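You operate a simulated robot arm through the tools that you are given. There is no shell and no other tool. Be economical: measure what you need, move in short steps, check, and stop when the job is done.

The job below is to be done with a simulated two-armed robot. You get a single attempt, and the scene is never put back.

Task
Push the drawer marked cards shut. Put the pot labelled "4" from the long white bench on the card four and the pot marked "1" on the card five. Fetch the lid key and stand it in the orange tray. Fetch the white filter and set it on the rinse bench. Take the jar number four and put it on the stirring chart. Put the cup with the black handle on top of the carton marked jars. Pull the sheet drawer open. The order is free. Set down upright: cup, lid key, white filter, jar number four, cup with the black handle.

The check looks at the end state, three seconds after you hand in, the way a careful person would. Anything else that was tipped, shoved, dropped, spilled or broken makes it a failure. Lids that push on must go on centred and level and be pressed home; caps that screw on are set level and turned clockwise until they are tight. Flat cloth is picked up by pressing the open fingertips on it (5 to 10 N) and closing them slowly along it; thin cloth reads only 2 to 8 mm in the jaws.

Robot
Two 7-joint arms with two-finger parallel grippers on one trunk, on a base that drives. Base frame: it is fixed to the floor where the robot stands at the start and does not move with it; the origin is under the middle of the robot, x ahead of it, y to its left, z up; the surface under the hand at the start is at about z = 0.744. Readings come in m, degrees, newtons and seconds.
The left shoulder is at the start at [0.03, 0.119, 0.935], the right one opposite. With the tool pointing down near the work surface each hand reaches from about 0.28 to 0.68 m from the robot's upright axis, wherever it stands, measured 20 degrees to its own side. Places, roughly: card five [-0.25, 1, 0.75]; card four [-0.5, 1.25, 0.75]; carton marked jars [-2.25, -0.5, 1]; cup marked four, cup marked one, cup marked three [-0.25, 1.25, 1]; cup with the black handle [-3.5, -4.25, 1]; drawer marked cards [0.5, 0.1, 0.8]; jar number four [-1.75, -1.5, 1]; lid key (2x6x10 cm) [-7.4, 1.5, 1]; orange tray (17x15 cm) [-6.54, 3.48, 0.86]; rinse bench [-4.2, 2.8, 0.8]; sheet drawer [-0.8, -2.7, 0.7]; stirring chart [-2, -0.75, 1]; white filter [-8, 2, 1]. Payload 3.43 kg a hand.
The tool frame of a hand sits at the grasp point between the pads (the TCP): z along the fingers, y along the line on which they close. The tips reach 0.03 m beyond it. The gripper opens to 0.094 m. The fingers are 0.028 m wide and 0.01 m thick; the gripper's body (0.05 by 0.096 m) begins 0.055 m behind the TCP.
Orientation is told as [roll, pitch, yaw] about the base's x, y, z axes, in that order, counted from this pose: with the fingers straight down and closing along the base's y, the tool's x points along the base's -x, its y along +y and its z along -z.

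Tools
- The arms move only by the tool arm_command. It takes "left_motion", "right_motion" or both (then of equal length, played together; a hand with none holds still); each is a list of rows, each a list of 3 entries, a list of its own where there are three numbers: the turn, a rotation vector about the tool's x, y, z in units of 8 degrees (1.0 is 8 degrees), then the shift along the tool's x, y, z in units of 25 mm (1.0 is 25 mm), then the finger opening in m, from 0 to 0.094. In form: [[[rx, ry, rz], [tx, ty, tz], claw], ...]. A call has 1 to 10 rows; each row shifts and turns the commanded pose from where the row before left it, along the tool's axes as they then stand. A call with a number of a shift or a turn outside -1 to 1 is refused whole. A row lasts 0.2 s, in which the tool goes at most 0.05 m and 8.6 degrees; a call with a longer step from one row to the next is refused whole, and so is a gripper value outside its range. A pose out of reach is approached as far as the arm can. The call stops where the force on the tool passes 40 N (or 10 N more than at its start, if that is more) or the arm is blocked; 0.2 s more then pass. Each finger travels about 0.072 m/s and halts on what it meets, pressing with about 28 N; the grip force reading is that of the motor and also rises with nothing between the fingers. The clock runs only during rows and for 0.2 s after the last one: add rows that do not move to give the fingers time. It gives the time, the measured TCP pose, the force on the tool (base axes), the opening and the grip force at its end, in the units of the frame above (readings bear some noise), with the torque about the TCP (base axes, N m) and any sound that the robot's microphone picked up, and new pictures: "pictures" is both (left out), scene, wrist or none (wrist: the cameras of the hands that moved).
- Cameras (640 x 400 px; columns grow to the right, rows downward): "scene" is now at [0.0278, 0.037, 1.6276]; the picture's right is [0.52, -0.85, 0.00], its down [-0.74, -0.46, -0.49] and it looks along [0.42, 0.26, -0.87] (base axes); focal length 215 px, centre (320, 200). "left" rides on the left gripper at [0.076, -0.014, -0.102] in its tool frame; the picture's right is [0.18, 0.98, 0.00], its down [-0.75, 0.14, -0.64] and it looks along [-0.63, 0.12, 0.77] (tool axes); focal length 243 px, centre (320, 200). "right" rides on the right gripper at [0.076, 0.014, -0.103] in its tool frame; the picture's right is [-0.18, 0.98, 0.00], its down [-0.75, -0.14, -0.64] and it looks along [-0.63, -0.12, 0.77] (tool axes); focal length 243 px, centre (320, 200). There is no depth. A picture from a camera that has moved, and an enlarged one, comes with that camera's place and axes in the base frame and with its lens.
- slide_trunk(by): slides the trunk up (or, below 0, down) by that many m; the arms and the scene camera ride with it, the base frame stays. It gives what a move gives, with no picture.
- roll_base(legs): drives the robot by 1 to 6 legs, each [ahead, turn to the left] in m and degrees, along the robot's own axes; the way and the turn of a leg run together, so that a leg with both is an arc; at most 1.5 m and 180 degrees a leg. The arms and the cameras ride along, it lands a little off, and it stops where it bumps. It gives what a move gives, and a new picture of the scene camera.
- turn_head(pan, tilt): turns the head with the scene camera to pan (to the left, within 143 degrees either way) and tilt (down, from -29 to 69), counted from straight ahead of the robot. It gives what a move gives, and a new picture of the scene camera.
- inspect(camera, box): a new picture of the part [left, top, right, bottom] of that camera's present view, enlarged. It takes no simulated time.
- sign_off(): hands the job in; it is judged then, once.

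Go step by step. Nothing tells you exact positions but the pictures and the camera data: compare them with the known pose of the tool, close in by small moves and look again before you grip or let go. The budget is 207 turns and 260 pictures, counting those below and the enlarged ones. Unless the task says otherwise, let go and move clear before handing in.

The tools are called after "Request:" as name(argument=value, ...) on one line, values as JSON. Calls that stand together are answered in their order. arm_command: Moves the arms, as the interface text tells. Its arguments: {"type":"object","properties":{"left_motion":{"type":"array"},"right_motion":{"type":"array"},"pictures":{"type":"string","enum":["both","scene","wrist","none"]}},"required":[]} The other tools are called the same way: slide_trunk (by) slides the trunk up or down; roll_base (legs) drives the base; turn_head (pan, tilt) turns the head that bears the scene camera; inspect (camera, box) takes an enlarged picture of a part of a camera's view; sign_off () hands the job in.

At the start:

```text
time: 0.0
left_eef_pos: [0.3109, 0.3728, 1.0855]
left_ee_rot: [0.0, -0.1, -0.1]
left_wrist_force: [0.0, -0.7, -0.3]
left_moment: [-0.03, -0.04, 0.02]
left_gripper_width: 0.0938
left_finger_force: 0.1
right_eef_pos: [0.3628, 0.0012, 1.1156]
right_ee_rot: [0.1, 0.1, -0.1]
right_wrist_force: [0.2, -0.4, 0.5]
right_moment: [-0.01, 0.01, 0.03]
right_gripper_width: 0.0941
right_finger_force: 0.1
trunk travel left (down, up): [-0.2, 0.21]
robot x, y, heading: [-0.0014, 0.0008, -0.2]
head pan, tilt: [31.6, 60.3]
```

scene: 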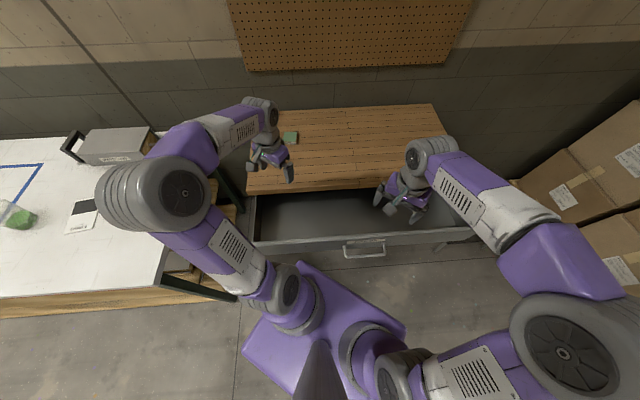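
right: 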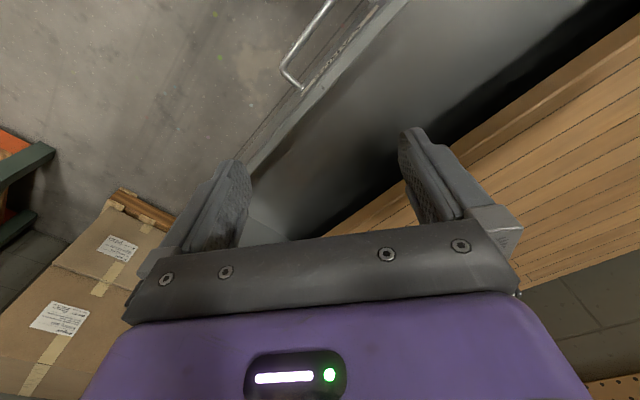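
left: 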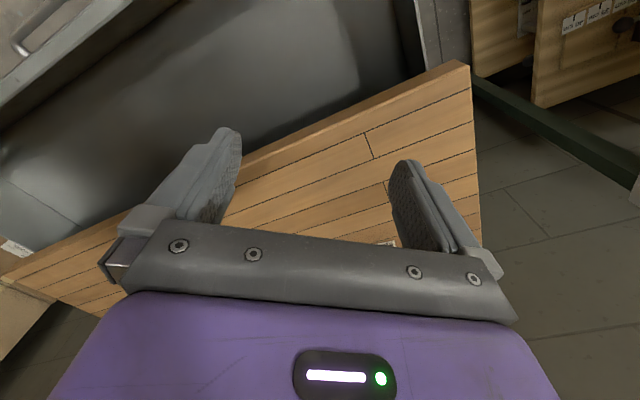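

The drawer in front stands open by about 0.2 m. I look at it closer and around first.

Request:
inspect(camera="scene", box=[240, 180, 500, 280])

Request:
turn_head(pan=0, tilt=50)

Request:
turn_head(pan=100, tilt=35)

```text
2.46 times, centred on (370, 230) of scene
camera zoom: at [0.0278, 0.037, 1.6276], right [0.52, -0.85, 0.0], down [-0.74, -0.46, -0.49], along [0.42, 0.26, -0.87], focal length 529 px, centre (197, 126)
```

zoom: 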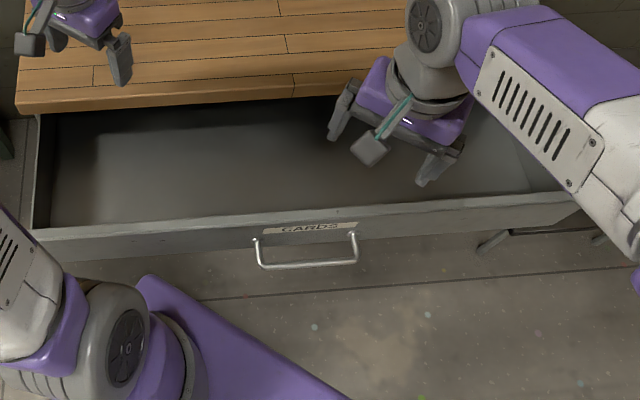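

```text
time: 1.0
left_eef_pos: [0.3111, 0.3737, 1.0856]
left_ee_rot: [0.0, 0.0, 0.0]
left_wrist_force: [-0.3, -0.3, 0.9]
left_moment: [-0.01, 0.0, -0.02]
left_gripper_width: 0.0939
left_finger_force: 0.0
right_eef_pos: [0.3627, 0.0019, 1.1162]
right_ee_rot: [0.0, 0.0, 0.0]
right_wrist_force: [0.6, 0.6, 0.8]
right_moment: [0.03, 0.02, -0.01]
right_gripper_width: 0.0939
right_finger_force: 0.1
trunk travel left (down, up): [-0.2, 0.21]
robot x, y, heading: [-0.0012, -0.0044, -0.1]
head pan, tilt: [0.0, 50.0]
camera scene: at [0.0484, 0.0024, 1.6405], right [0.0, -1.0, 0.0], down [-0.77, 0.0, -0.64], along [0.64, 0.0, -0.77], focal length 215 px, centre (320, 200)
```

scene: 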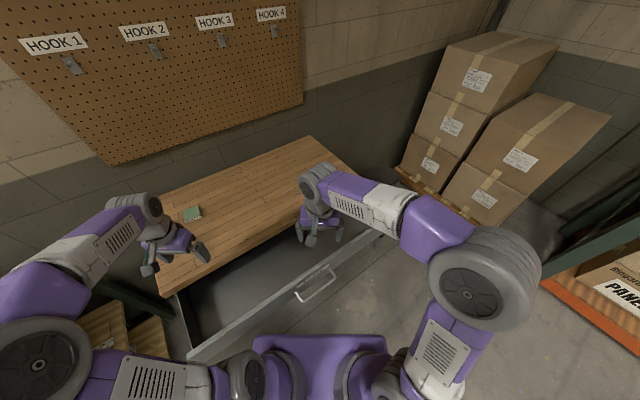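

```text
time: 2.7
left_eef_pos: [0.3108, 0.3727, 1.0866]
left_ee_rot: [0.0, -0.1, -0.1]
left_wrist_force: [-0.1, 0.1, -0.3]
left_moment: [0.02, 0.03, 0.01]
left_gripper_width: 0.0942
left_finger_force: 0.1
right_eef_pos: [0.3626, 0.0024, 1.1156]
right_ee_rot: [0.0, 0.0, 0.0]
right_wrist_force: [-0.4, -0.5, 0.2]
right_moment: [0.0, 0.02, 0.03]
right_gripper_width: 0.0942
right_finger_force: 0.0
trunk travel left (down, up): [-0.2, 0.21]
robot x, y, heading: [0.0019, 0.0003, 0.2]
head pan, tilt: [100.0, 35.0]
camera scene: at [-0.0438, 0.089, 1.6623], right [0.98, 0.17, 0.0], down [0.1, -0.56, -0.82], along [-0.14, 0.81, -0.57], focal length 215 px, centre (320, 200)
```

scene: 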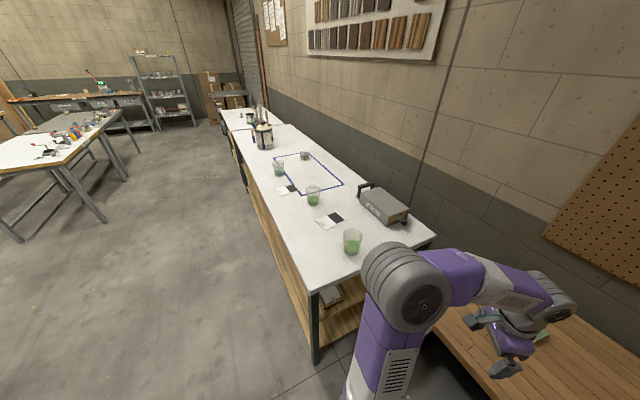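

The room is turned about 37 degrees from my frame; the cards drawer comes out toward me along [-0.8,-0.6]. I turn to face it squarely.

Request:
roll_base(legs=[[0, 36.8]])

Request:
turn_head(pan=-20, tilt=60)

```text
time: 4.9
left_eef_pos: [0.0244, 0.4861, 1.0873]
left_ee_rot: [0.0, 0.0, 37.1]
left_wrist_force: [0.7, -0.4, 0.0]
left_moment: [-0.01, 0.02, 0.03]
left_gripper_width: 0.0942
left_finger_force: 0.2
right_eef_pos: [0.2899, 0.2198, 1.1147]
right_ee_rot: [0.0, 0.0, 37.0]
right_wrist_force: [-0.7, -0.4, 0.6]
right_moment: [0.03, -0.03, 0.04]
right_gripper_width: 0.094
right_finger_force: 0.1
trunk travel left (down, up): [-0.2, 0.21]
robot x, y, heading: [-0.0007, -0.0028, 37.1]
head pan, tilt: [100.0, 35.0]
camera scene: at [-0.0872, 0.0445, 1.6623], right [0.68, 0.73, 0.0], down [0.42, -0.39, -0.82], along [-0.6, 0.56, -0.57], focal length 215 px, centre (320, 200)
```

scene: 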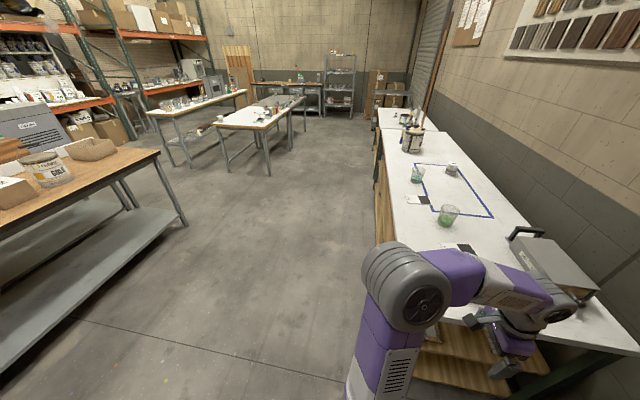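

```text
time: 6.9
left_eef_pos: [0.023, 0.4855, 1.0872]
left_ee_rot: [0.0, 0.0, 37.0]
left_wrist_force: [-0.7, -0.3, -0.5]
left_moment: [0.03, 0.02, 0.02]
left_gripper_width: 0.0942
left_finger_force: 0.1
right_eef_pos: [0.2893, 0.2205, 1.1153]
right_ee_rot: [0.0, 0.0, 37.0]
right_wrist_force: [-0.1, 0.3, 0.4]
right_moment: [0.0, 0.03, -0.04]
right_gripper_width: 0.0941
right_finger_force: 0.1
trunk travel left (down, up): [-0.2, 0.21]
robot x, y, heading: [-0.0026, -0.0016, 36.6]
head pan, tilt: [-20.0, 60.0]
camera scene: at [0.0412, 0.0038, 1.628], right [0.29, -0.96, 0.0], down [-0.83, -0.25, -0.5], along [0.48, 0.15, -0.87], focal length 215 px, centre (320, 200)
```

scene: 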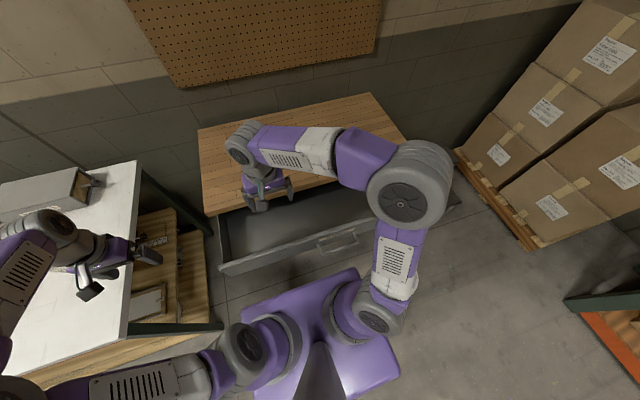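

Moving the right hand, closed, back in front of the handle.

Request:
arm_command(right_motion=[[[0, 0, 0], [0.5, -0.8, 0.9], 0], [[0, 0, 0], [0.5, -0.8, 0.9], 0], [[0, 0, 0], [0.5, -0.8, 0.9], 0], [[0, 0, 0], [0.5, -0.8, 0.9], 0], [[0, 0, 0], [0.5, -0.8, 0.9], 0], [[0, 0, 0], [0.5, -0.8, 0.9], 0], [[0, 0, 0], [0.5, -0.8, 0.9], 0], [[0, 0, 0], [0.5, -0.8, 0.9], 0], [[0, 0, 0], [0.5, -0.8, 0.9], 0], [[0, 0, 0], [0.5, -0.8, 0.9], 0]], pictures="both")

```text
time: 9.1
left_eef_pos: [0.0252, 0.4855, 1.0866]
left_ee_rot: [0.0, 0.0, 36.9]
left_wrist_force: [0.5, 0.1, -1.0]
left_moment: [0.03, 0.03, 0.0]
left_gripper_width: 0.094
left_finger_force: 0.0
right_eef_pos: [0.34, 0.0033, 0.896]
right_ee_rot: [0.1, 0.2, 37.0]
right_wrist_force: [-0.1, 0.2, -0.4]
right_moment: [-0.02, 0.04, -0.01]
right_gripper_width: 0.0001
right_finger_force: 28.0
right hand out of reach, approached as far as the arm can: row 8, 9, 10
trunk travel left (down, up): [-0.2, 0.21]
robot x, y, heading: [-0.0002, -0.0011, 37.1]
head pan, tilt: [-20.0, 60.0]
camera scene: at [0.0418, 0.0036, 1.628], right [0.29, -0.96, 0.0], down [-0.83, -0.25, -0.5], along [0.48, 0.15, -0.87], focal length 215 px, centre (320, 200)
camera right: at [0.2719, -0.0318, 0.9976], right [-0.44, 0.9, 0.0], down [0.69, 0.34, 0.64], along [0.57, 0.28, -0.77], focal length 243 px, centre (320, 200)
```

scene: 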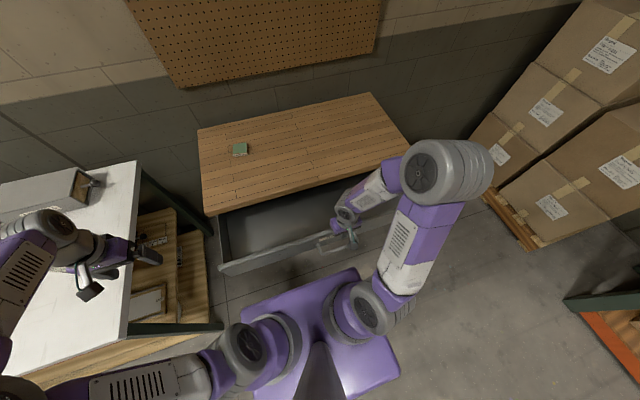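
right: 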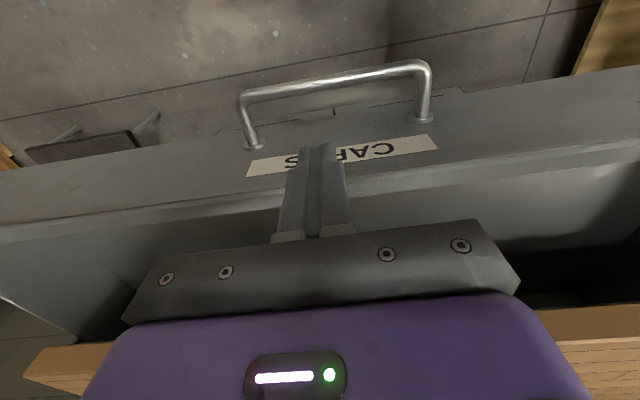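

The hand is too close to the axis; I back the base 0.12 m and then lower.

Request:
roll_base(legs=[[-0.13, 0]])

Request:
arm_command(right_motion=[[[0, 0, 0], [-0.4, 0, 1], 0], [[0, 0, 0], [-0.4, 0, 1], 0], [[0, 0, 0], [-0.4, 0, 1], 0], [[0, 0, 0], [0, 0, 1], 0], [[0, 0, 0], [0, 0, 1], 0], [[0, 0, 0], [0, 0, 1], 0], [[0, 0, 0], [0, 0, 1], 0], [[0, 0, 0], [0, 0, 1], 0]], pictures="both")

```text
time: 10.4
left_eef_pos: [-0.0802, 0.4072, 1.0867]
left_ee_rot: [0.0, 0.0, 36.9]
left_wrist_force: [-0.8, 0.6, -0.9]
left_moment: [-0.01, -0.01, 0.0]
left_gripper_width: 0.0941
left_finger_force: 0.1
right_eef_pos: [0.2369, -0.0733, 0.8962]
right_ee_rot: [0.0, 0.1, 37.0]
right_wrist_force: [0.3, -0.2, -0.7]
right_moment: [-0.01, -0.04, 0.02]
right_gripper_width: 0.0003
right_finger_force: 28.5
trunk travel left (down, up): [-0.2, 0.21]
robot x, y, heading: [-0.1018, -0.0769, 36.7]
head pan, tilt: [-20.0, 60.0]
camera scene: at [-0.0626, -0.0744, 1.628], right [0.29, -0.96, 0.0], down [-0.83, -0.25, -0.5], along [0.48, 0.15, -0.87], focal length 215 px, centre (320, 200)
```

scene: 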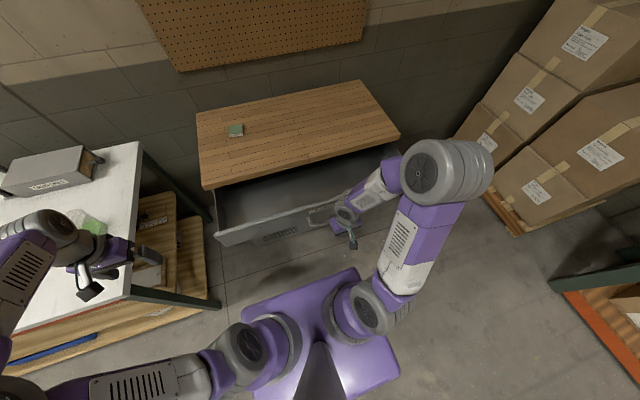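

```text
time: 12.2
left_eef_pos: [-0.0792, 0.4082, 1.0867]
left_ee_rot: [0.0, 0.0, 37.0]
left_wrist_force: [0.2, 0.5, -0.4]
left_moment: [0.01, -0.01, 0.02]
left_gripper_width: 0.0942
left_finger_force: 0.0
right_eef_pos: [0.2614, -0.0551, 0.6952]
right_ee_rot: [0.1, 0.2, 36.9]
right_wrist_force: [0.7, -0.6, 0.3]
right_moment: [0.0, 0.0, -0.03]
right_gripper_width: 0.0
right_finger_force: 27.8
trunk travel left (down, up): [-0.2, 0.21]
robot x, y, heading: [-0.1012, -0.0772, 37.1]
head pan, tilt: [-20.0, 60.0]
camera scene: at [-0.061, -0.0733, 1.628], right [0.29, -0.96, 0.0], down [-0.83, -0.25, -0.5], along [0.48, 0.15, -0.87], focal length 215 px, centre (320, 200)
camera right: at [0.1927, -0.0903, 0.7975], right [-0.44, 0.9, 0.0], down [0.69, 0.34, 0.64], along [0.57, 0.28, -0.77], focal length 243 px, centre (320, 200)
```

scene: 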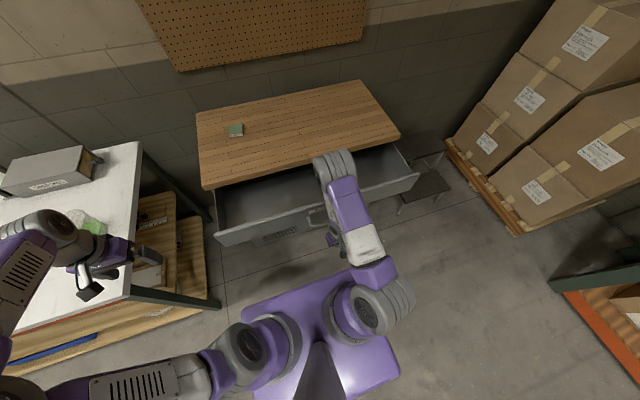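
right: 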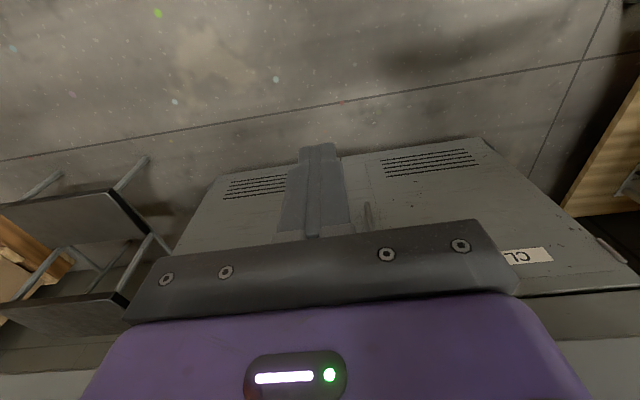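

Lower 2 cm, drive 0.11 m ahead (handle then about at the fingers), then push with the arm.

Request:
arm_command(right_motion=[[[0, 0, 0], [0, 0, 0.8], 0]], pictures="none")

Request:
roll_base(legs=[[0.11, 0]])

Request:
arm_command(right_motion=[[[0, 0, 0], [-1, 0, 0], 0], [[0, 0, 0], [-1, 0, 0], 0], [[0, 0, 0], [-1, 0, 0], 0], [[0, 0, 0], [-1, 0, 0], 0], [[0, 0, 0], [-1, 0, 0], 0], [[0, 0, 0], [-1, 0, 0], 0], [[0, 0, 0], [-1, 0, 0], 0], [[0, 0, 0], [-1, 0, 0], 0]], pictures="both")

```text
time: 12.6
left_eef_pos: [-0.0776, 0.4074, 1.0872]
left_ee_rot: [-0.1, 0.0, 37.0]
left_wrist_force: [1.4, -0.4, -0.9]
left_moment: [-0.01, 0.03, -0.03]
left_gripper_width: 0.0939
left_finger_force: 0.0
right_eef_pos: [0.2618, -0.054, 0.6751]
right_ee_rot: [0.0, 0.1, 37.0]
right_wrist_force: [-0.1, 0.1, -0.3]
right_moment: [-0.01, -0.02, 0.02]
right_gripper_width: 0.0001
right_finger_force: 28.0
trunk travel left (down, up): [-0.2, 0.21]
robot x, y, heading: [-0.1038, -0.0783, 37.0]
head pan, tilt: [-20.0, 60.0]
```

```text
time: 13.5
left_eef_pos: [-0.0372, 0.4391, 1.0847]
left_ee_rot: [0.0, 0.2, 37.0]
left_wrist_force: [0.0, -0.6, -0.6]
left_moment: [-0.02, 0.06, 0.01]
left_gripper_width: 0.0939
left_finger_force: 0.1
right_eef_pos: [0.2939, -0.0298, 0.6744]
right_ee_rot: [0.0, 1.5, 37.0]
right_wrist_force: [0.5, 1.1, -0.7]
right_moment: [-0.03, 0.0, -0.02]
right_gripper_width: 0.0001
right_finger_force: 28.0
trunk travel left (down, up): [-0.2, 0.21]
robot x, y, heading: [-0.0627, -0.0513, 37.0]
head pan, tilt: [-20.0, 60.0]
stopped in leg 1: the force on the tool passed its limit at 51 N (the readings are from after the stop); the commanded pose is now the measured one
camera scene: at [-0.0187, -0.0414, 1.6278], right [0.29, -0.96, 0.0], down [-0.83, -0.25, -0.5], along [0.48, 0.14, -0.87], focal length 215 px, centre (320, 200)
```

scene: 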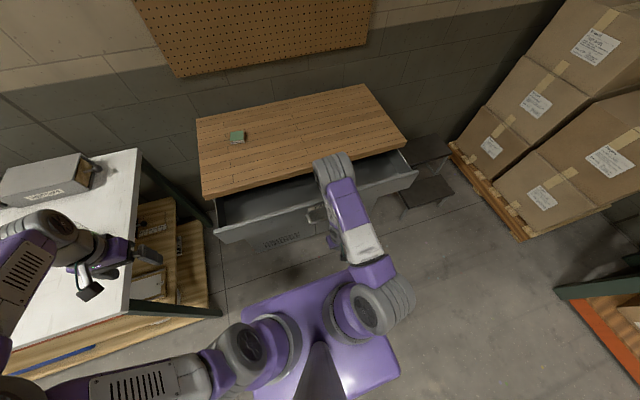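

```text
time: 15.3
left_eef_pos: [-0.0394, 0.438, 1.0863]
left_ee_rot: [-0.1, 0.0, 37.0]
left_wrist_force: [0.6, -0.4, 0.2]
left_moment: [0.03, 0.01, 0.01]
left_gripper_width: 0.0937
left_finger_force: 0.0
right_eef_pos: [0.4534, 0.0893, 0.6706]
right_ee_rot: [-0.1, 1.4, 37.0]
right_wrist_force: [-0.1, 0.1, -1.3]
right_moment: [-0.01, -0.01, 0.01]
right_gripper_width: 0.0
right_finger_force: 28.3
trunk travel left (down, up): [-0.2, 0.21]
robot x, y, heading: [-0.0598, -0.0449, 37.0]
head pan, tilt: [-20.0, 60.0]
camera scene: at [-0.0217, -0.0437, 1.6279], right [0.29, -0.96, 0.0], down [-0.83, -0.25, -0.5], along [0.48, 0.15, -0.87], focal length 215 px, centre (320, 200)
camera right: at [0.3859, 0.0552, 0.7745], right [-0.44, 0.9, -0.01], down [0.7, 0.35, 0.62], along [0.56, 0.27, -0.78], focal length 243 px, centre (320, 200)
```

scene: 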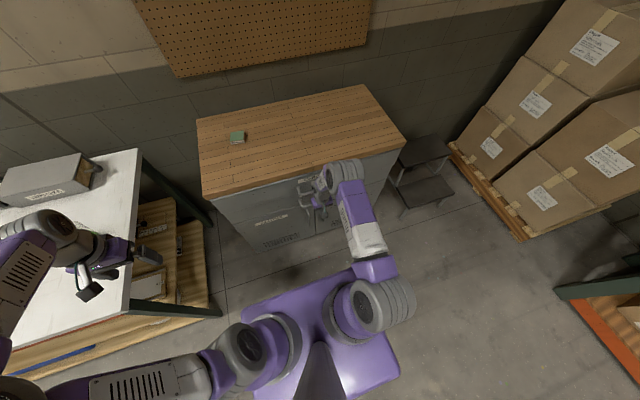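
right: 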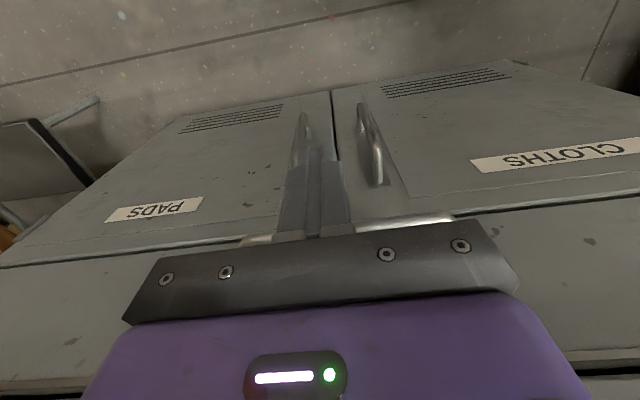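

Nearly shut; keep pushing until it meets resistance.

Request:
arm_command(right_motion=[[[0, 0, 0], [-1, 0, 0], 0], [[0, 0, 0], [-1, 0, 0], 0], [[0, 0, 0], [-1, 0, 0], 0], [[0, 0, 0], [-1, 0, 0], 0], [[0, 0, 0], [-1, 0, 0], 0]], pictures="both")

```text
time: 15.8
left_eef_pos: [-0.0403, 0.4374, 1.0854]
left_ee_rot: [0.0, 0.0, 36.9]
left_wrist_force: [0.2, 0.8, 0.3]
left_moment: [-0.03, 0.07, 0.0]
left_gripper_width: 0.094
left_finger_force: 0.2
right_eef_pos: [0.4659, 0.1002, 0.6687]
right_ee_rot: [-0.2, 2.7, 36.9]
right_wrist_force: [-3.2, -1.8, 0.2]
right_moment: [0.16, -0.23, -0.02]
right_gripper_width: 0.0001
right_finger_force: 28.5
trunk travel left (down, up): [-0.2, 0.21]
robot x, y, heading: [-0.0633, -0.0482, 37.0]
head pan, tilt: [-20.0, 60.0]
stopped in row 2 (right hand): the force on the tool passed its limit at 73 N (the readings are from after the stop); the commanded pose is now the measured one
camera scene: at [-0.0224, -0.0443, 1.628], right [0.29, -0.96, 0.0], down [-0.83, -0.25, -0.5], along [0.48, 0.15, -0.87], focal length 215 px, centre (320, 200)
camera right: at [0.4019, 0.0671, 0.7744], right [-0.44, 0.9, -0.01], down [0.71, 0.36, 0.61], along [0.55, 0.26, -0.79], focal length 243 px, centre (320, 200)
```

scene: 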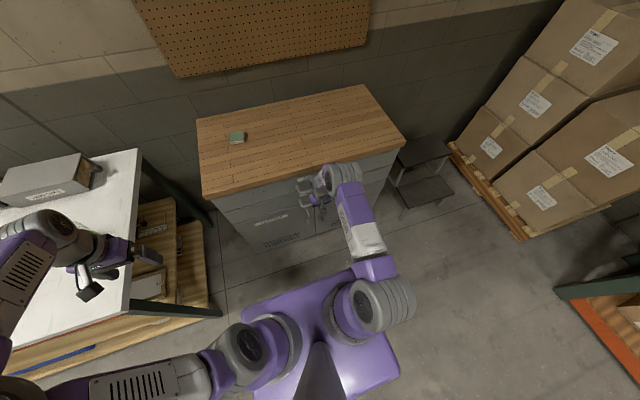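
right: 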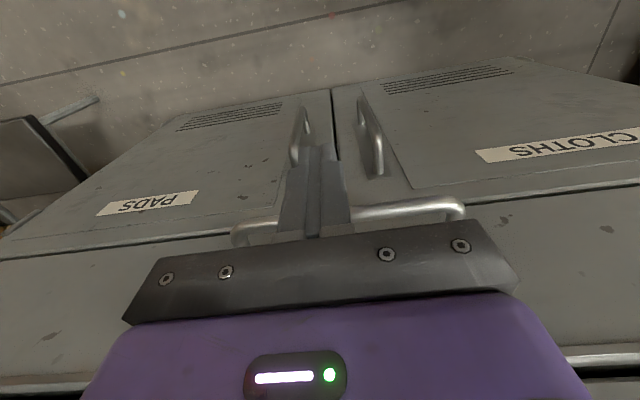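

I check whether the drawer is fully flush.

Request:
inspect(camera="scene", box=[190, 130, 430, 260])

Request:
arm_command(right_motion=[[[0, 0, 0], [1, 0, 0], 0], [[0, 0, 0], [1, 0, 0], 0], [[0, 0, 0], [1, 0, 0], 0], [[0, 0, 0], [0, 0, -1], 0], [[0, 0, 0], [0, 0, -1], 0], [[0, 0, 0], [0, 0, -1], 0], [[0, 0, 0], [0, 0, -1], 0], [[0, 0, 0], [0, 0, -1], 0], [[0, 0, 0], [0, 0, -1], 0], [[0, 0, 0], [0, 0, -1], 0]], pictures="wrist")

```text
2.67 times, centred on (310, 195) of scene
camera zoom: at [-0.0224, -0.0443, 1.628], right [0.29, -0.96, 0.0], down [-0.83, -0.25, -0.5], along [0.48, 0.15, -0.87], focal length 573 px, centre (347, 213)
```

zoom: 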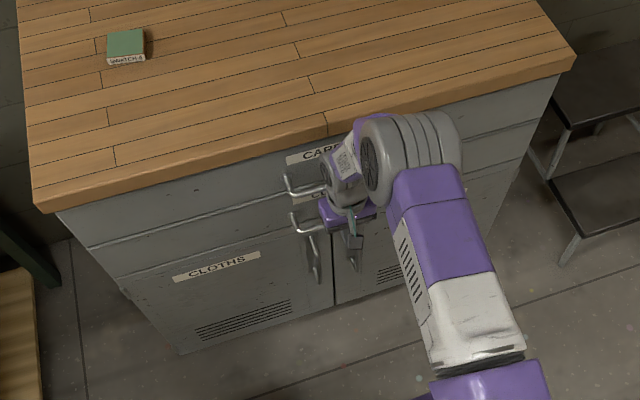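

```text
time: 18.0
left_eef_pos: [-0.0403, 0.4367, 1.0859]
left_ee_rot: [-0.1, 0.0, 36.8]
left_wrist_force: [-1.0, 0.2, 0.8]
left_moment: [-0.02, -0.02, -0.03]
left_gripper_width: 0.0939
left_finger_force: 0.1
right_eef_pos: [0.4137, 0.06, 0.8483]
right_ee_rot: [-0.2, 2.5, 36.8]
right_wrist_force: [0.2, 0.4, -0.2]
right_moment: [-0.02, 0.01, -0.03]
right_gripper_width: 0.0001
right_finger_force: 28.4
trunk travel left (down, up): [-0.2, 0.21]
robot x, y, heading: [-0.0646, -0.0489, 37.0]
head pan, tilt: [-20.0, 60.0]
camera right: at [0.3483, 0.0268, 0.953], right [-0.44, 0.9, -0.01], down [0.71, 0.36, 0.61], along [0.55, 0.26, -0.79], focal length 243 px, centre (320, 200)
```

right: 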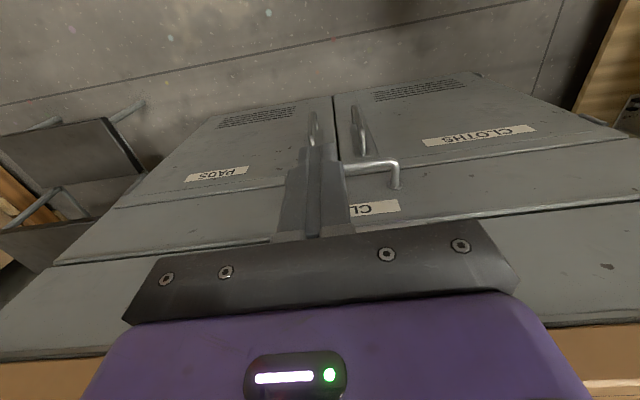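

There's a second drawer underneath; I step the hand aside and look whether the cards front is flush.

Request:
arm_command(right_motion=[[[0, 0, 0], [0.3, -1, -1], 0], [[0, 0, 0], [0.3, -1, -1], 0], [[0, 0, 0], [0, -1, -1], 0], [[0, 0, 0], [0, -1, -1], 0], [[0, 0, 0], [0, -1, -1], 0], [[0, 0, 0], [0, -1, -1], 0]], pictures="none")

Request:
inspect(camera="scene", box=[190, 130, 430, 260])

```text
time: 19.4
left_eef_pos: [-0.0393, 0.4367, 1.0858]
left_ee_rot: [0.0, 0.0, 36.9]
left_wrist_force: [-0.2, 0.4, -1.9]
left_moment: [-0.04, 0.01, -0.06]
left_gripper_width: 0.094
left_finger_force: 0.0
right_eef_pos: [0.4971, -0.0648, 0.9979]
right_ee_rot: [-0.1, 2.4, 37.0]
right_wrist_force: [-0.2, 1.1, 0.2]
right_moment: [-0.03, -0.01, 0.01]
right_gripper_width: 0.0001
right_finger_force: 28.1
trunk travel left (down, up): [-0.2, 0.21]
robot x, y, heading: [-0.0632, -0.0497, 36.9]
head pan, tilt: [-20.0, 60.0]
```

```text
2.67 times, centred on (310, 195) of scene
camera zoom: at [-0.0225, -0.0448, 1.628], right [0.29, -0.96, 0.0], down [-0.83, -0.25, -0.5], along [0.48, 0.15, -0.87], focal length 573 px, centre (347, 213)
```

zoom: 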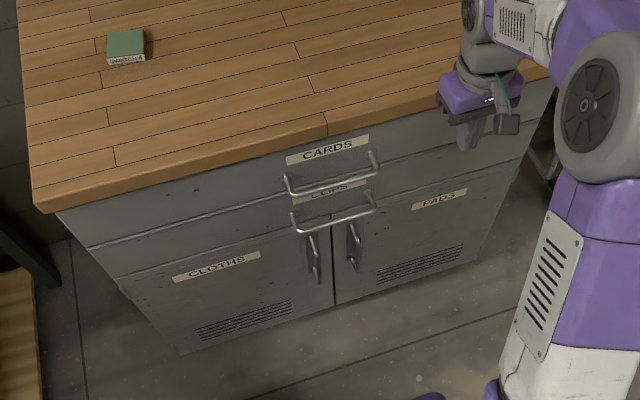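

The bench top turns out to be higher (about 0.87), so the gripper body did the pushing. I give a last proper push with the fingers on the cards handle at z≈0.80.

Request:
arm_command(right_motion=[[[0, -0.3, 0], [0.3, 0.85, 0.8], 0], [[0, 0, 0], [0.3, 0.85, 1], 0], [[0, 0, 0], [0, 0.85, 1], 0], [[0, 0, 0], [0, 0.85, 1], 0], [[0, 0, 0], [0, 0.85, 1], 0], [[0, 0, 0], [0, 0.85, 1], 0], [[0, 0, 0], [0, 0.85, 1], 0], [[0, 0, 0], [0, 0.85, 1], 0]], pictures="none")

Request:
arm_command(right_motion=[[[0, 0, 0], [-1, 0, 0], 0], [[0, 0, 0], [-1, 0, 0], 0], [[0, 0, 0], [-1, 0, 0], 0], [[0, 0, 0], [-1, 0, 0], 0], [[0, 0, 0], [-1, 0, 0], 0], [[0, 0, 0], [-0.5, 0, 0], 0]], pictures="both")

```text
time: 21.2
left_eef_pos: [-0.0408, 0.4383, 1.0868]
left_ee_rot: [0.0, 0.0, 36.9]
left_wrist_force: [-0.2, 0.2, -0.9]
left_moment: [-0.04, 0.03, 0.02]
left_gripper_width: 0.094
left_finger_force: 0.0
right_eef_pos: [0.3827, 0.0621, 0.8016]
right_ee_rot: [-0.1, -0.1, 36.8]
right_wrist_force: [-0.6, 0.3, 0.8]
right_moment: [-0.01, 0.01, 0.01]
right_gripper_width: 0.0
right_finger_force: 28.1
trunk travel left (down, up): [-0.2, 0.21]
robot x, y, heading: [-0.0645, -0.0445, 36.9]
head pan, tilt: [-20.0, 60.0]
```

```text
time: 22.5
left_eef_pos: [-0.0391, 0.4378, 1.086]
left_ee_rot: [0.0, 0.1, 36.9]
left_wrist_force: [-0.1, 0.5, -0.4]
left_moment: [-0.04, 0.07, -0.03]
left_gripper_width: 0.0941
left_finger_force: 0.1
right_eef_pos: [0.4741, 0.1302, 0.8007]
right_ee_rot: [-0.2, 2.0, 36.8]
right_wrist_force: [-6.5, -4.7, 1.7]
right_moment: [0.34, -0.47, -0.01]
right_gripper_width: 0.0
right_finger_force: 27.9
trunk travel left (down, up): [-0.2, 0.21]
robot x, y, heading: [-0.0592, -0.049, 36.8]
head pan, tilt: [-20.0, 60.0]
stopped in row 6 (right hand): the force on the tool passed its limit at 45 N (the readings are from after the stop); the commanded pose is now the measured one
camera scene: at [-0.0228, -0.0445, 1.6281], right [0.29, -0.96, 0.0], down [-0.83, -0.25, -0.5], along [0.48, 0.15, -0.87], focal length 215 px, centre (320, 200)
camera right: at [0.4084, 0.097, 0.9052], right [-0.44, 0.9, -0.01], down [0.71, 0.35, 0.61], along [0.55, 0.26, -0.79], focal length 243 px, centre (320, 200)
```

scene: 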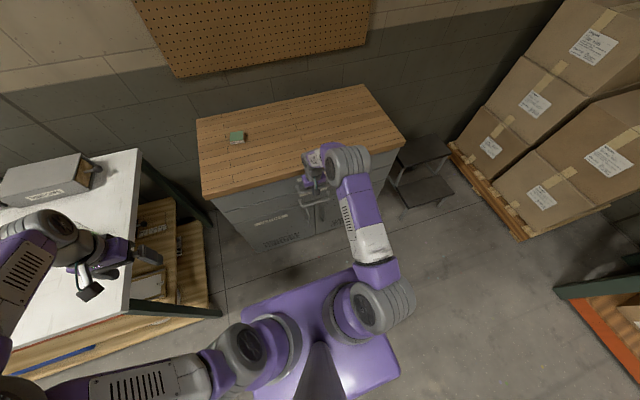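
right: 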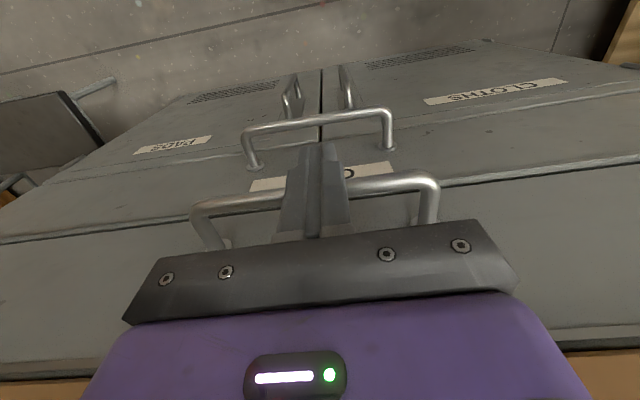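

The drawer is shut against its stop. I pull the right hand back and up, then drive along the aisle to face the white bench.

Request:
arm_command(right_motion=[[[0, -0.25, 0], [1, 0, 0], 0], [[0, 0, 0], [1, 0, -0.5], 0.05], [[0, 0, 0], [1, 0, -1], 0.09], [[0, 0, 0], [1, 0, -1], 0.09], [[0, 0, 0], [1, 0, -1], 0.09], [[0, 0, 0], [0, 0, -1], 0.09], [[0, 0, 0], [0, 0, -1], 0.09], [[0, 0, 0], [0, 0, -1], 0.09], [[0, 0, 0], [0, 0, -1], 0.09], [[0, 0, 0], [0, 0, -1], 0.09]], pictures="none")

Request:
arm_command(right_motion=[[[0, 0, 0], [0, 0, -1], 0.09], [[0, 0, 0], [0, 0, -1], 0.09], [[0, 0, 0], [0, 0, -1], 0.09], [[0, 0, 0], [0, 0, -1], 0.09]], pictures="none")

Request:
roll_base(legs=[[0, 90], [0.85, 0]])

```text
time: 24.7
left_eef_pos: [-0.0388, 0.4385, 1.0865]
left_ee_rot: [0.0, 0.0, 36.8]
left_wrist_force: [-0.4, -0.6, 0.5]
left_moment: [0.0, -0.01, -0.02]
left_gripper_width: 0.0943
left_finger_force: 0.1
right_eef_pos: [0.374, 0.0561, 1.0139]
right_ee_rot: [-0.3, -0.3, 36.9]
right_wrist_force: [0.2, 0.8, -0.6]
right_moment: [0.0, 0.0, 0.0]
right_gripper_width: 0.0899
right_finger_force: 0.0
trunk travel left (down, up): [-0.2, 0.21]
robot x, y, heading: [-0.0611, -0.0487, 37.0]
head pan, tilt: [-20.0, 60.0]
```

```text
time: 25.7
left_eef_pos: [-0.0393, 0.4366, 1.0862]
left_ee_rot: [0.0, -0.1, 37.0]
left_wrist_force: [0.4, -0.8, 0.2]
left_moment: [-0.02, -0.01, 0.03]
left_gripper_width: 0.0939
left_finger_force: 0.1
right_eef_pos: [0.3727, 0.0558, 1.1127]
right_ee_rot: [-0.2, -0.2, 36.8]
right_wrist_force: [-0.1, -0.8, -0.4]
right_moment: [0.03, 0.01, -0.02]
right_gripper_width: 0.0898
right_finger_force: 0.1
trunk travel left (down, up): [-0.2, 0.21]
robot x, y, heading: [-0.0659, -0.0496, 36.6]
head pan, tilt: [-20.0, 60.0]
```

```text
time: 34.0
left_eef_pos: [-1.0655, 0.6477, 1.0868]
left_ee_rot: [0.0, 0.0, 127.4]
left_wrist_force: [0.3, -0.5, -0.1]
left_moment: [-0.05, 0.0, -0.01]
left_gripper_width: 0.0939
left_finger_force: 0.0
right_eef_pos: [-0.686, 1.0632, 1.1121]
right_ee_rot: [-0.2, -0.2, 127.4]
right_wrist_force: [0.7, -0.2, -0.3]
right_moment: [-0.03, 0.02, 0.0]
right_gripper_width: 0.09
right_finger_force: 0.1
trunk travel left (down, up): [-0.2, 0.21]
robot x, y, heading: [-0.5759, 0.6265, 127.5]
head pan, tilt: [-20.0, 60.0]
camera scene: at [-0.5798, 0.6694, 1.628], right [0.95, 0.3, 0.0], down [0.26, -0.83, -0.5], along [-0.15, 0.48, -0.87], focal length 215 px, centre (320, 200)
```

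scene: 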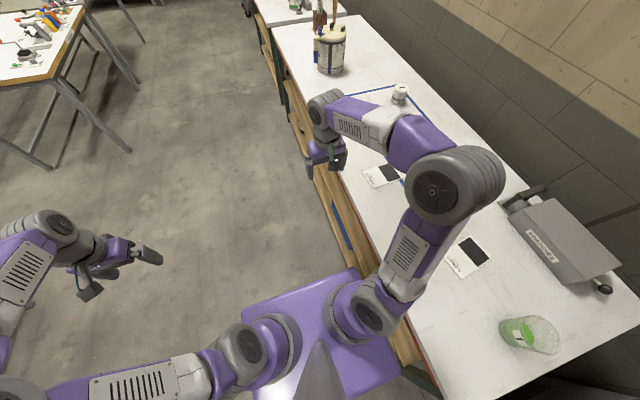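

Now I turn to face the bench and look.

Request:
roll_base(legs=[[0, -90.5]])

Request:
turn_head(pan=0, tilt=55)

```text
time: 38.3
left_eef_pos: [-0.5464, 1.1127, 1.0847]
left_ee_rot: [0.1, 0.0, 35.8]
left_wrist_force: [0.0, -0.5, 1.0]
left_moment: [0.01, -0.01, 0.0]
left_gripper_width: 0.0941
left_finger_force: 0.0
right_eef_pos: [-0.1396, 0.7228, 1.1127]
right_ee_rot: [-0.3, -0.3, 35.7]
right_wrist_force: [0.6, 0.9, 0.2]
right_moment: [0.03, 0.02, -0.02]
right_gripper_width: 0.09
right_finger_force: 0.0
trunk travel left (down, up): [-0.2, 0.21]
robot x, y, heading: [-0.5785, 0.6294, 35.7]
head pan, tilt: [-20.0, 60.0]
camera scene: at [-0.538, 0.6298, 1.628], right [0.27, -0.96, 0.0], down [-0.83, -0.24, -0.5], along [0.48, 0.14, -0.87], focal length 215 px, centre (320, 200)
```

scene: 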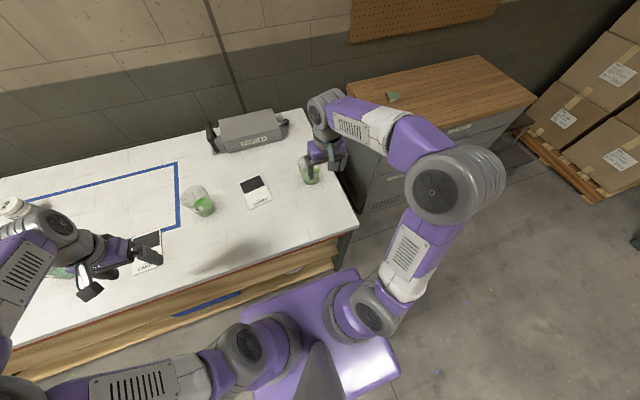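

```text
time: 39.1
left_eef_pos: [-0.5465, 1.1108, 1.0863]
left_ee_rot: [0.0, 0.0, 35.7]
left_wrist_force: [-0.4, -0.2, 0.3]
left_moment: [0.01, 0.02, -0.01]
left_gripper_width: 0.0942
left_finger_force: 0.1
right_eef_pos: [-0.1395, 0.7218, 1.1139]
right_ee_rot: [-0.3, -0.3, 35.8]
right_wrist_force: [-0.7, 0.4, -0.3]
right_moment: [0.0, -0.04, -0.01]
right_gripper_width: 0.0897
right_finger_force: 0.0
trunk travel left (down, up): [-0.2, 0.21]
robot x, y, heading: [-0.5783, 0.6275, 35.7]
head pan, tilt: [0.0, 55.0]
camera scene: at [-0.5437, 0.6538, 1.634], right [0.58, -0.81, 0.0], down [-0.66, -0.48, -0.57], along [0.47, 0.34, -0.82], focal length 215 px, centre (320, 200)
```

scene: 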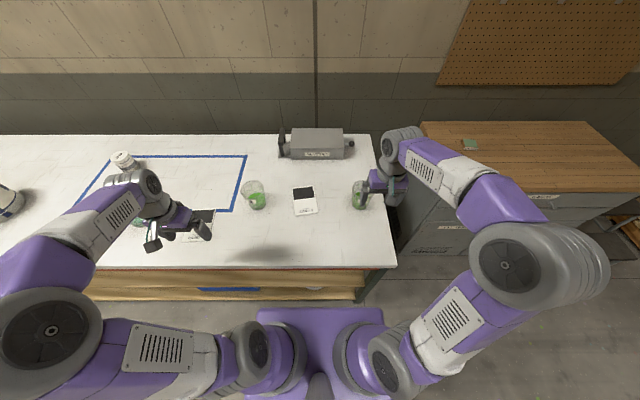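

Request:
inspect(camera="scene", box=[220, 150, 400, 262])

Request:
inspect(camera="scene", box=[60, 150, 240, 262])

Request:
inspect(camera="right", box=[0, 0, 640, 400])

Request:
inspect(camera="left", box=[0, 0, 640, 400])

```text
3.56 times, centred on (310, 206) of scene
camera zoom: at [-0.5437, 0.6538, 1.634], right [0.58, -0.81, 0.0], down [-0.66, -0.48, -0.57], along [0.47, 0.34, -0.82], focal length 764 px, centre (356, 179)
```

zoom: 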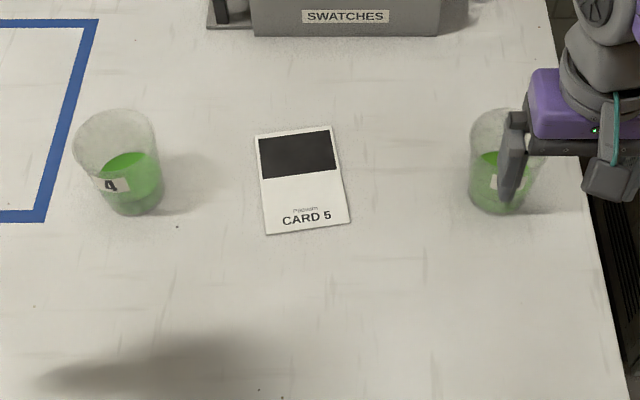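

```text
3.56 times, centred on (150, 206) of scene
camera zoom: at [-0.5437, 0.6538, 1.634], right [0.58, -0.81, 0.0], down [-0.66, -0.48, -0.57], along [0.47, 0.34, -0.82], focal length 764 px, centre (924, 179)
```

zoom: 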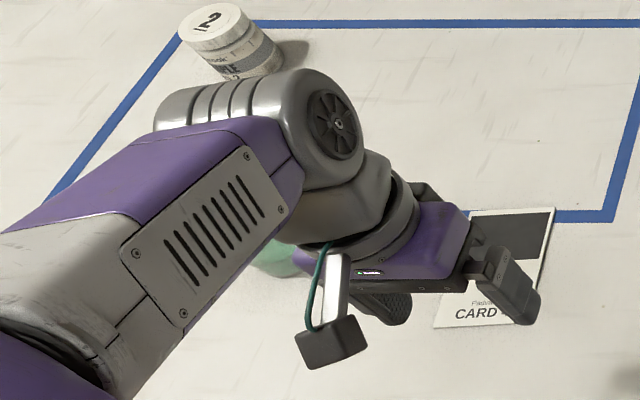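

```text
1.00 times, centred on (320, 200) of right (not enlarged: the box is as wide or as high as the picture)
camera zoom: at [-0.2098, 0.6882, 1.2146], right [-0.43, 0.91, 0.0], down [0.69, 0.33, 0.65], along [0.59, 0.27, -0.76], focal length 243 px, centre (320, 200)
```

zoom: 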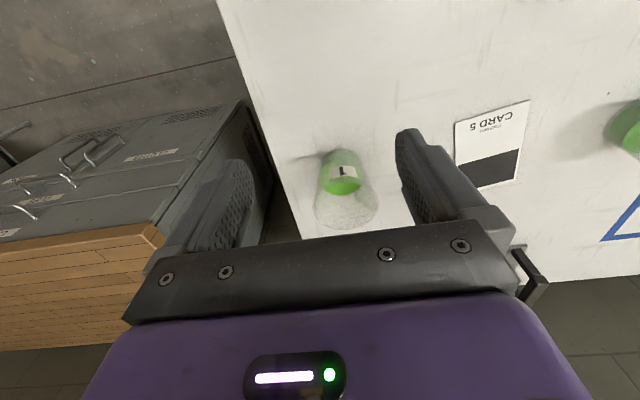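

```text
1.00 times, centred on (320, 200) of left (not enlarged: the box is as wide or as high as the picture)
camera zoom: at [-0.5988, 1.0552, 1.1885], right [-0.72, 0.69, 0.0], down [0.53, 0.56, 0.64], along [0.44, 0.46, -0.77], focal length 243 px, centre (320, 200)
```

zoom: 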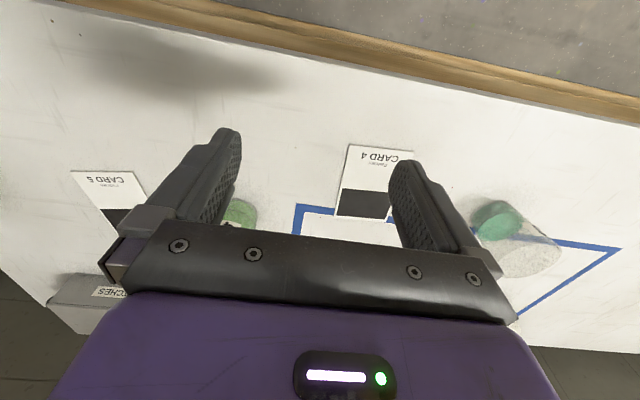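

Cup 1 is the right-hand one, cup 4 stands left of card 5, cup 3 left of card 4. I bring the right hand over cup 1.

Request:
arm_command(right_motion=[[[0, 0, 0], [-0.9, 0.05, 0], 0.094], [[0, 0, 0], [-0.9, 0.05, 0], 0.094], [[0, 0, 0], [-0.9, 0.05, 0], 0.094], [[0, 0, 0], [-0.9, 0.05, 0], 0.094], [[0, 0, 0], [-0.9, 0.05, 0], 0.094], [[0, 0, 0], [-0.9, 0.05, 0], 0.094]], pictures="both")

```text
time: 40.5
left_eef_pos: [-0.545, 1.1122, 1.0857]
left_ee_rot: [-0.1, 0.1, 35.9]
left_wrist_force: [0.5, -0.7, -1.0]
left_moment: [-0.01, 0.01, -0.02]
left_gripper_width: 0.094
left_finger_force: 0.1
right_eef_pos: [-0.0332, 0.8091, 1.1144]
right_ee_rot: [-0.1, -0.2, 35.8]
right_wrist_force: [-0.1, 0.4, 0.3]
right_moment: [-0.03, -0.02, 0.02]
right_gripper_width: 0.0942
right_finger_force: 0.0
trunk travel left (down, up): [-0.2, 0.21]
robot x, y, heading: [-0.5775, 0.6291, 35.8]
head pan, tilt: [0.0, 55.0]
camera scene: at [-0.543, 0.6545, 1.634], right [0.59, -0.81, 0.0], down [-0.66, -0.48, -0.57], along [0.46, 0.34, -0.82], focal length 215 px, centre (320, 200)
camera right: at [-0.1034, 0.7736, 1.2158], right [-0.43, 0.9, 0.0], down [0.69, 0.33, 0.65], along [0.58, 0.27, -0.76], focal length 243 px, centre (320, 200)
```

scene: 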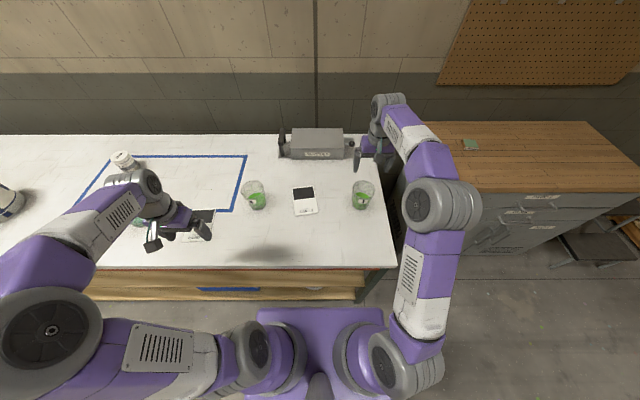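
right: 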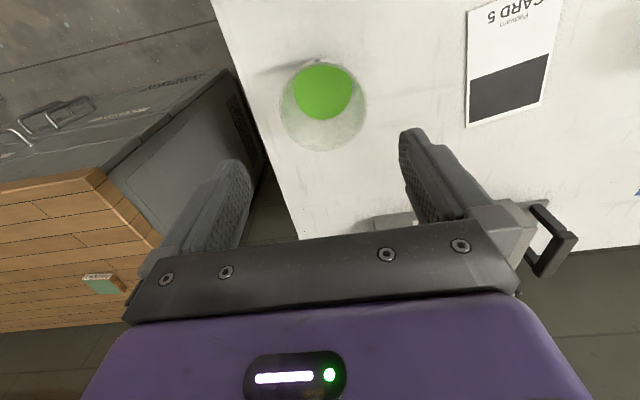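

The cup is nearly under the hand; I lower partly and look again.

Request:
arm_command(right_motion=[[[0, 0, 0], [-0.15, 0.07, 0.8], 0.094], [[0, 0, 0], [-0.15, 0.07, 0.8], 0.094], [[0, 0, 0], [0, 0, 0.8], 0.094], [[0, 0, 0], [0, 0, 0.8], 0.094]], pictures="wrist")

```text
time: 41.5
left_eef_pos: [-0.5456, 1.1118, 1.0857]
left_ee_rot: [0.0, 0.0, 35.7]
left_wrist_force: [-0.5, 0.8, -0.3]
left_moment: [0.0, -0.04, 0.0]
left_gripper_width: 0.094
left_finger_force: 0.1
right_eef_pos: [-0.0302, 0.8153, 1.0322]
right_ee_rot: [-0.2, -0.2, 35.9]
right_wrist_force: [0.7, 0.5, 0.4]
right_moment: [0.0, 0.03, -0.01]
right_gripper_width: 0.0941
right_finger_force: 0.2
trunk travel left (down, up): [-0.2, 0.21]
robot x, y, heading: [-0.5793, 0.6288, 35.6]
head pan, tilt: [0.0, 55.0]
camera right: at [-0.0994, 0.7803, 1.1346], right [-0.43, 0.91, 0.0], down [0.69, 0.33, 0.65], along [0.59, 0.27, -0.76], focal length 243 px, centre (320, 200)
```

right: 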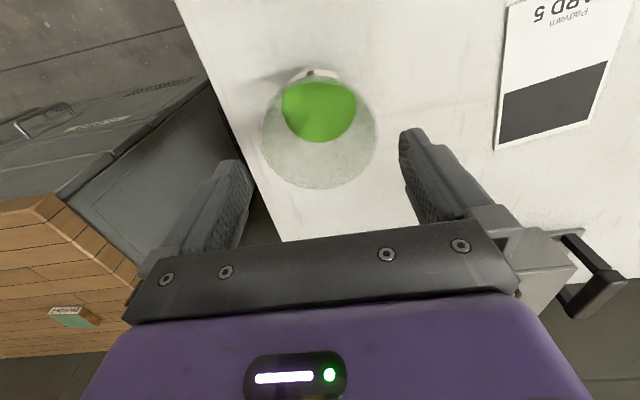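

Aligned (rim about 84 mm wide at z≈0.97). I descend and then close.

Request:
arm_command(right_motion=[[[0, 0, 0], [0, -0.03, 0.8], 0.094], [[0, 0, 0], [0, 0, 0.8], 0.094], [[0, 0, 0], [0, 0, 0.8], 0.094], [[0, 0, 0], [0, 0, 0.8], 0.094], [[0, 0, 0], [0, 0, 0.8], 0.094]], pictures="both")

```text
time: 42.3
left_eef_pos: [-0.5462, 1.1125, 1.0862]
left_ee_rot: [0.0, 0.0, 35.9]
left_wrist_force: [0.5, 0.3, -0.8]
left_moment: [-0.01, 0.04, -0.01]
left_gripper_width: 0.0942
left_finger_force: 0.0
right_eef_pos: [-0.025, 0.8141, 0.9949]
right_ee_rot: [-0.6, -1.4, 35.5]
right_wrist_force: [-0.9, -5.2, 12.0]
right_moment: [-0.44, -0.18, -0.1]
right_gripper_width: 0.094
right_finger_force: 0.1
trunk travel left (down, up): [-0.2, 0.21]
robot x, y, heading: [-0.5804, 0.6263, 35.9]
head pan, tilt: [0.0, 55.0]
stopped in row 3 (right hand): the force on the tool passed its limit at 50 N (the readings are from after the stop); the commanded pose is now the measured one
camera scene: at [-0.544, 0.6536, 1.6342], right [0.58, -0.81, 0.0], down [-0.66, -0.48, -0.57], along [0.47, 0.34, -0.82], focal length 215 px, centre (320, 200)
camera right: at [-0.0964, 0.7782, 1.0945], right [-0.42, 0.91, 0.0], down [0.68, 0.32, 0.66], along [0.6, 0.28, -0.75], focal length 243 px, centre (320, 200)
```

scene: 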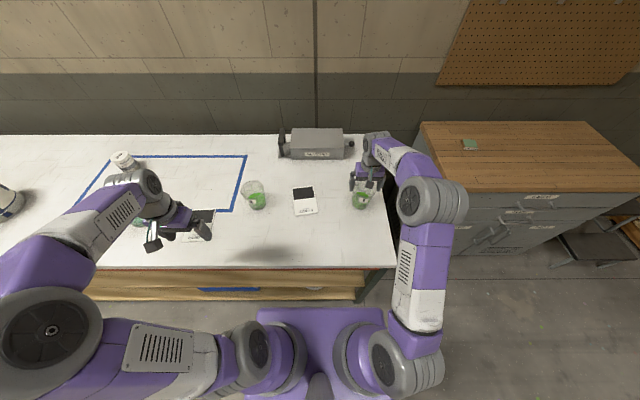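
right: 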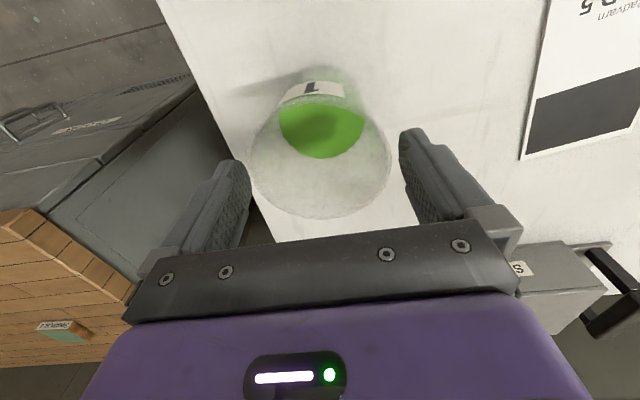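

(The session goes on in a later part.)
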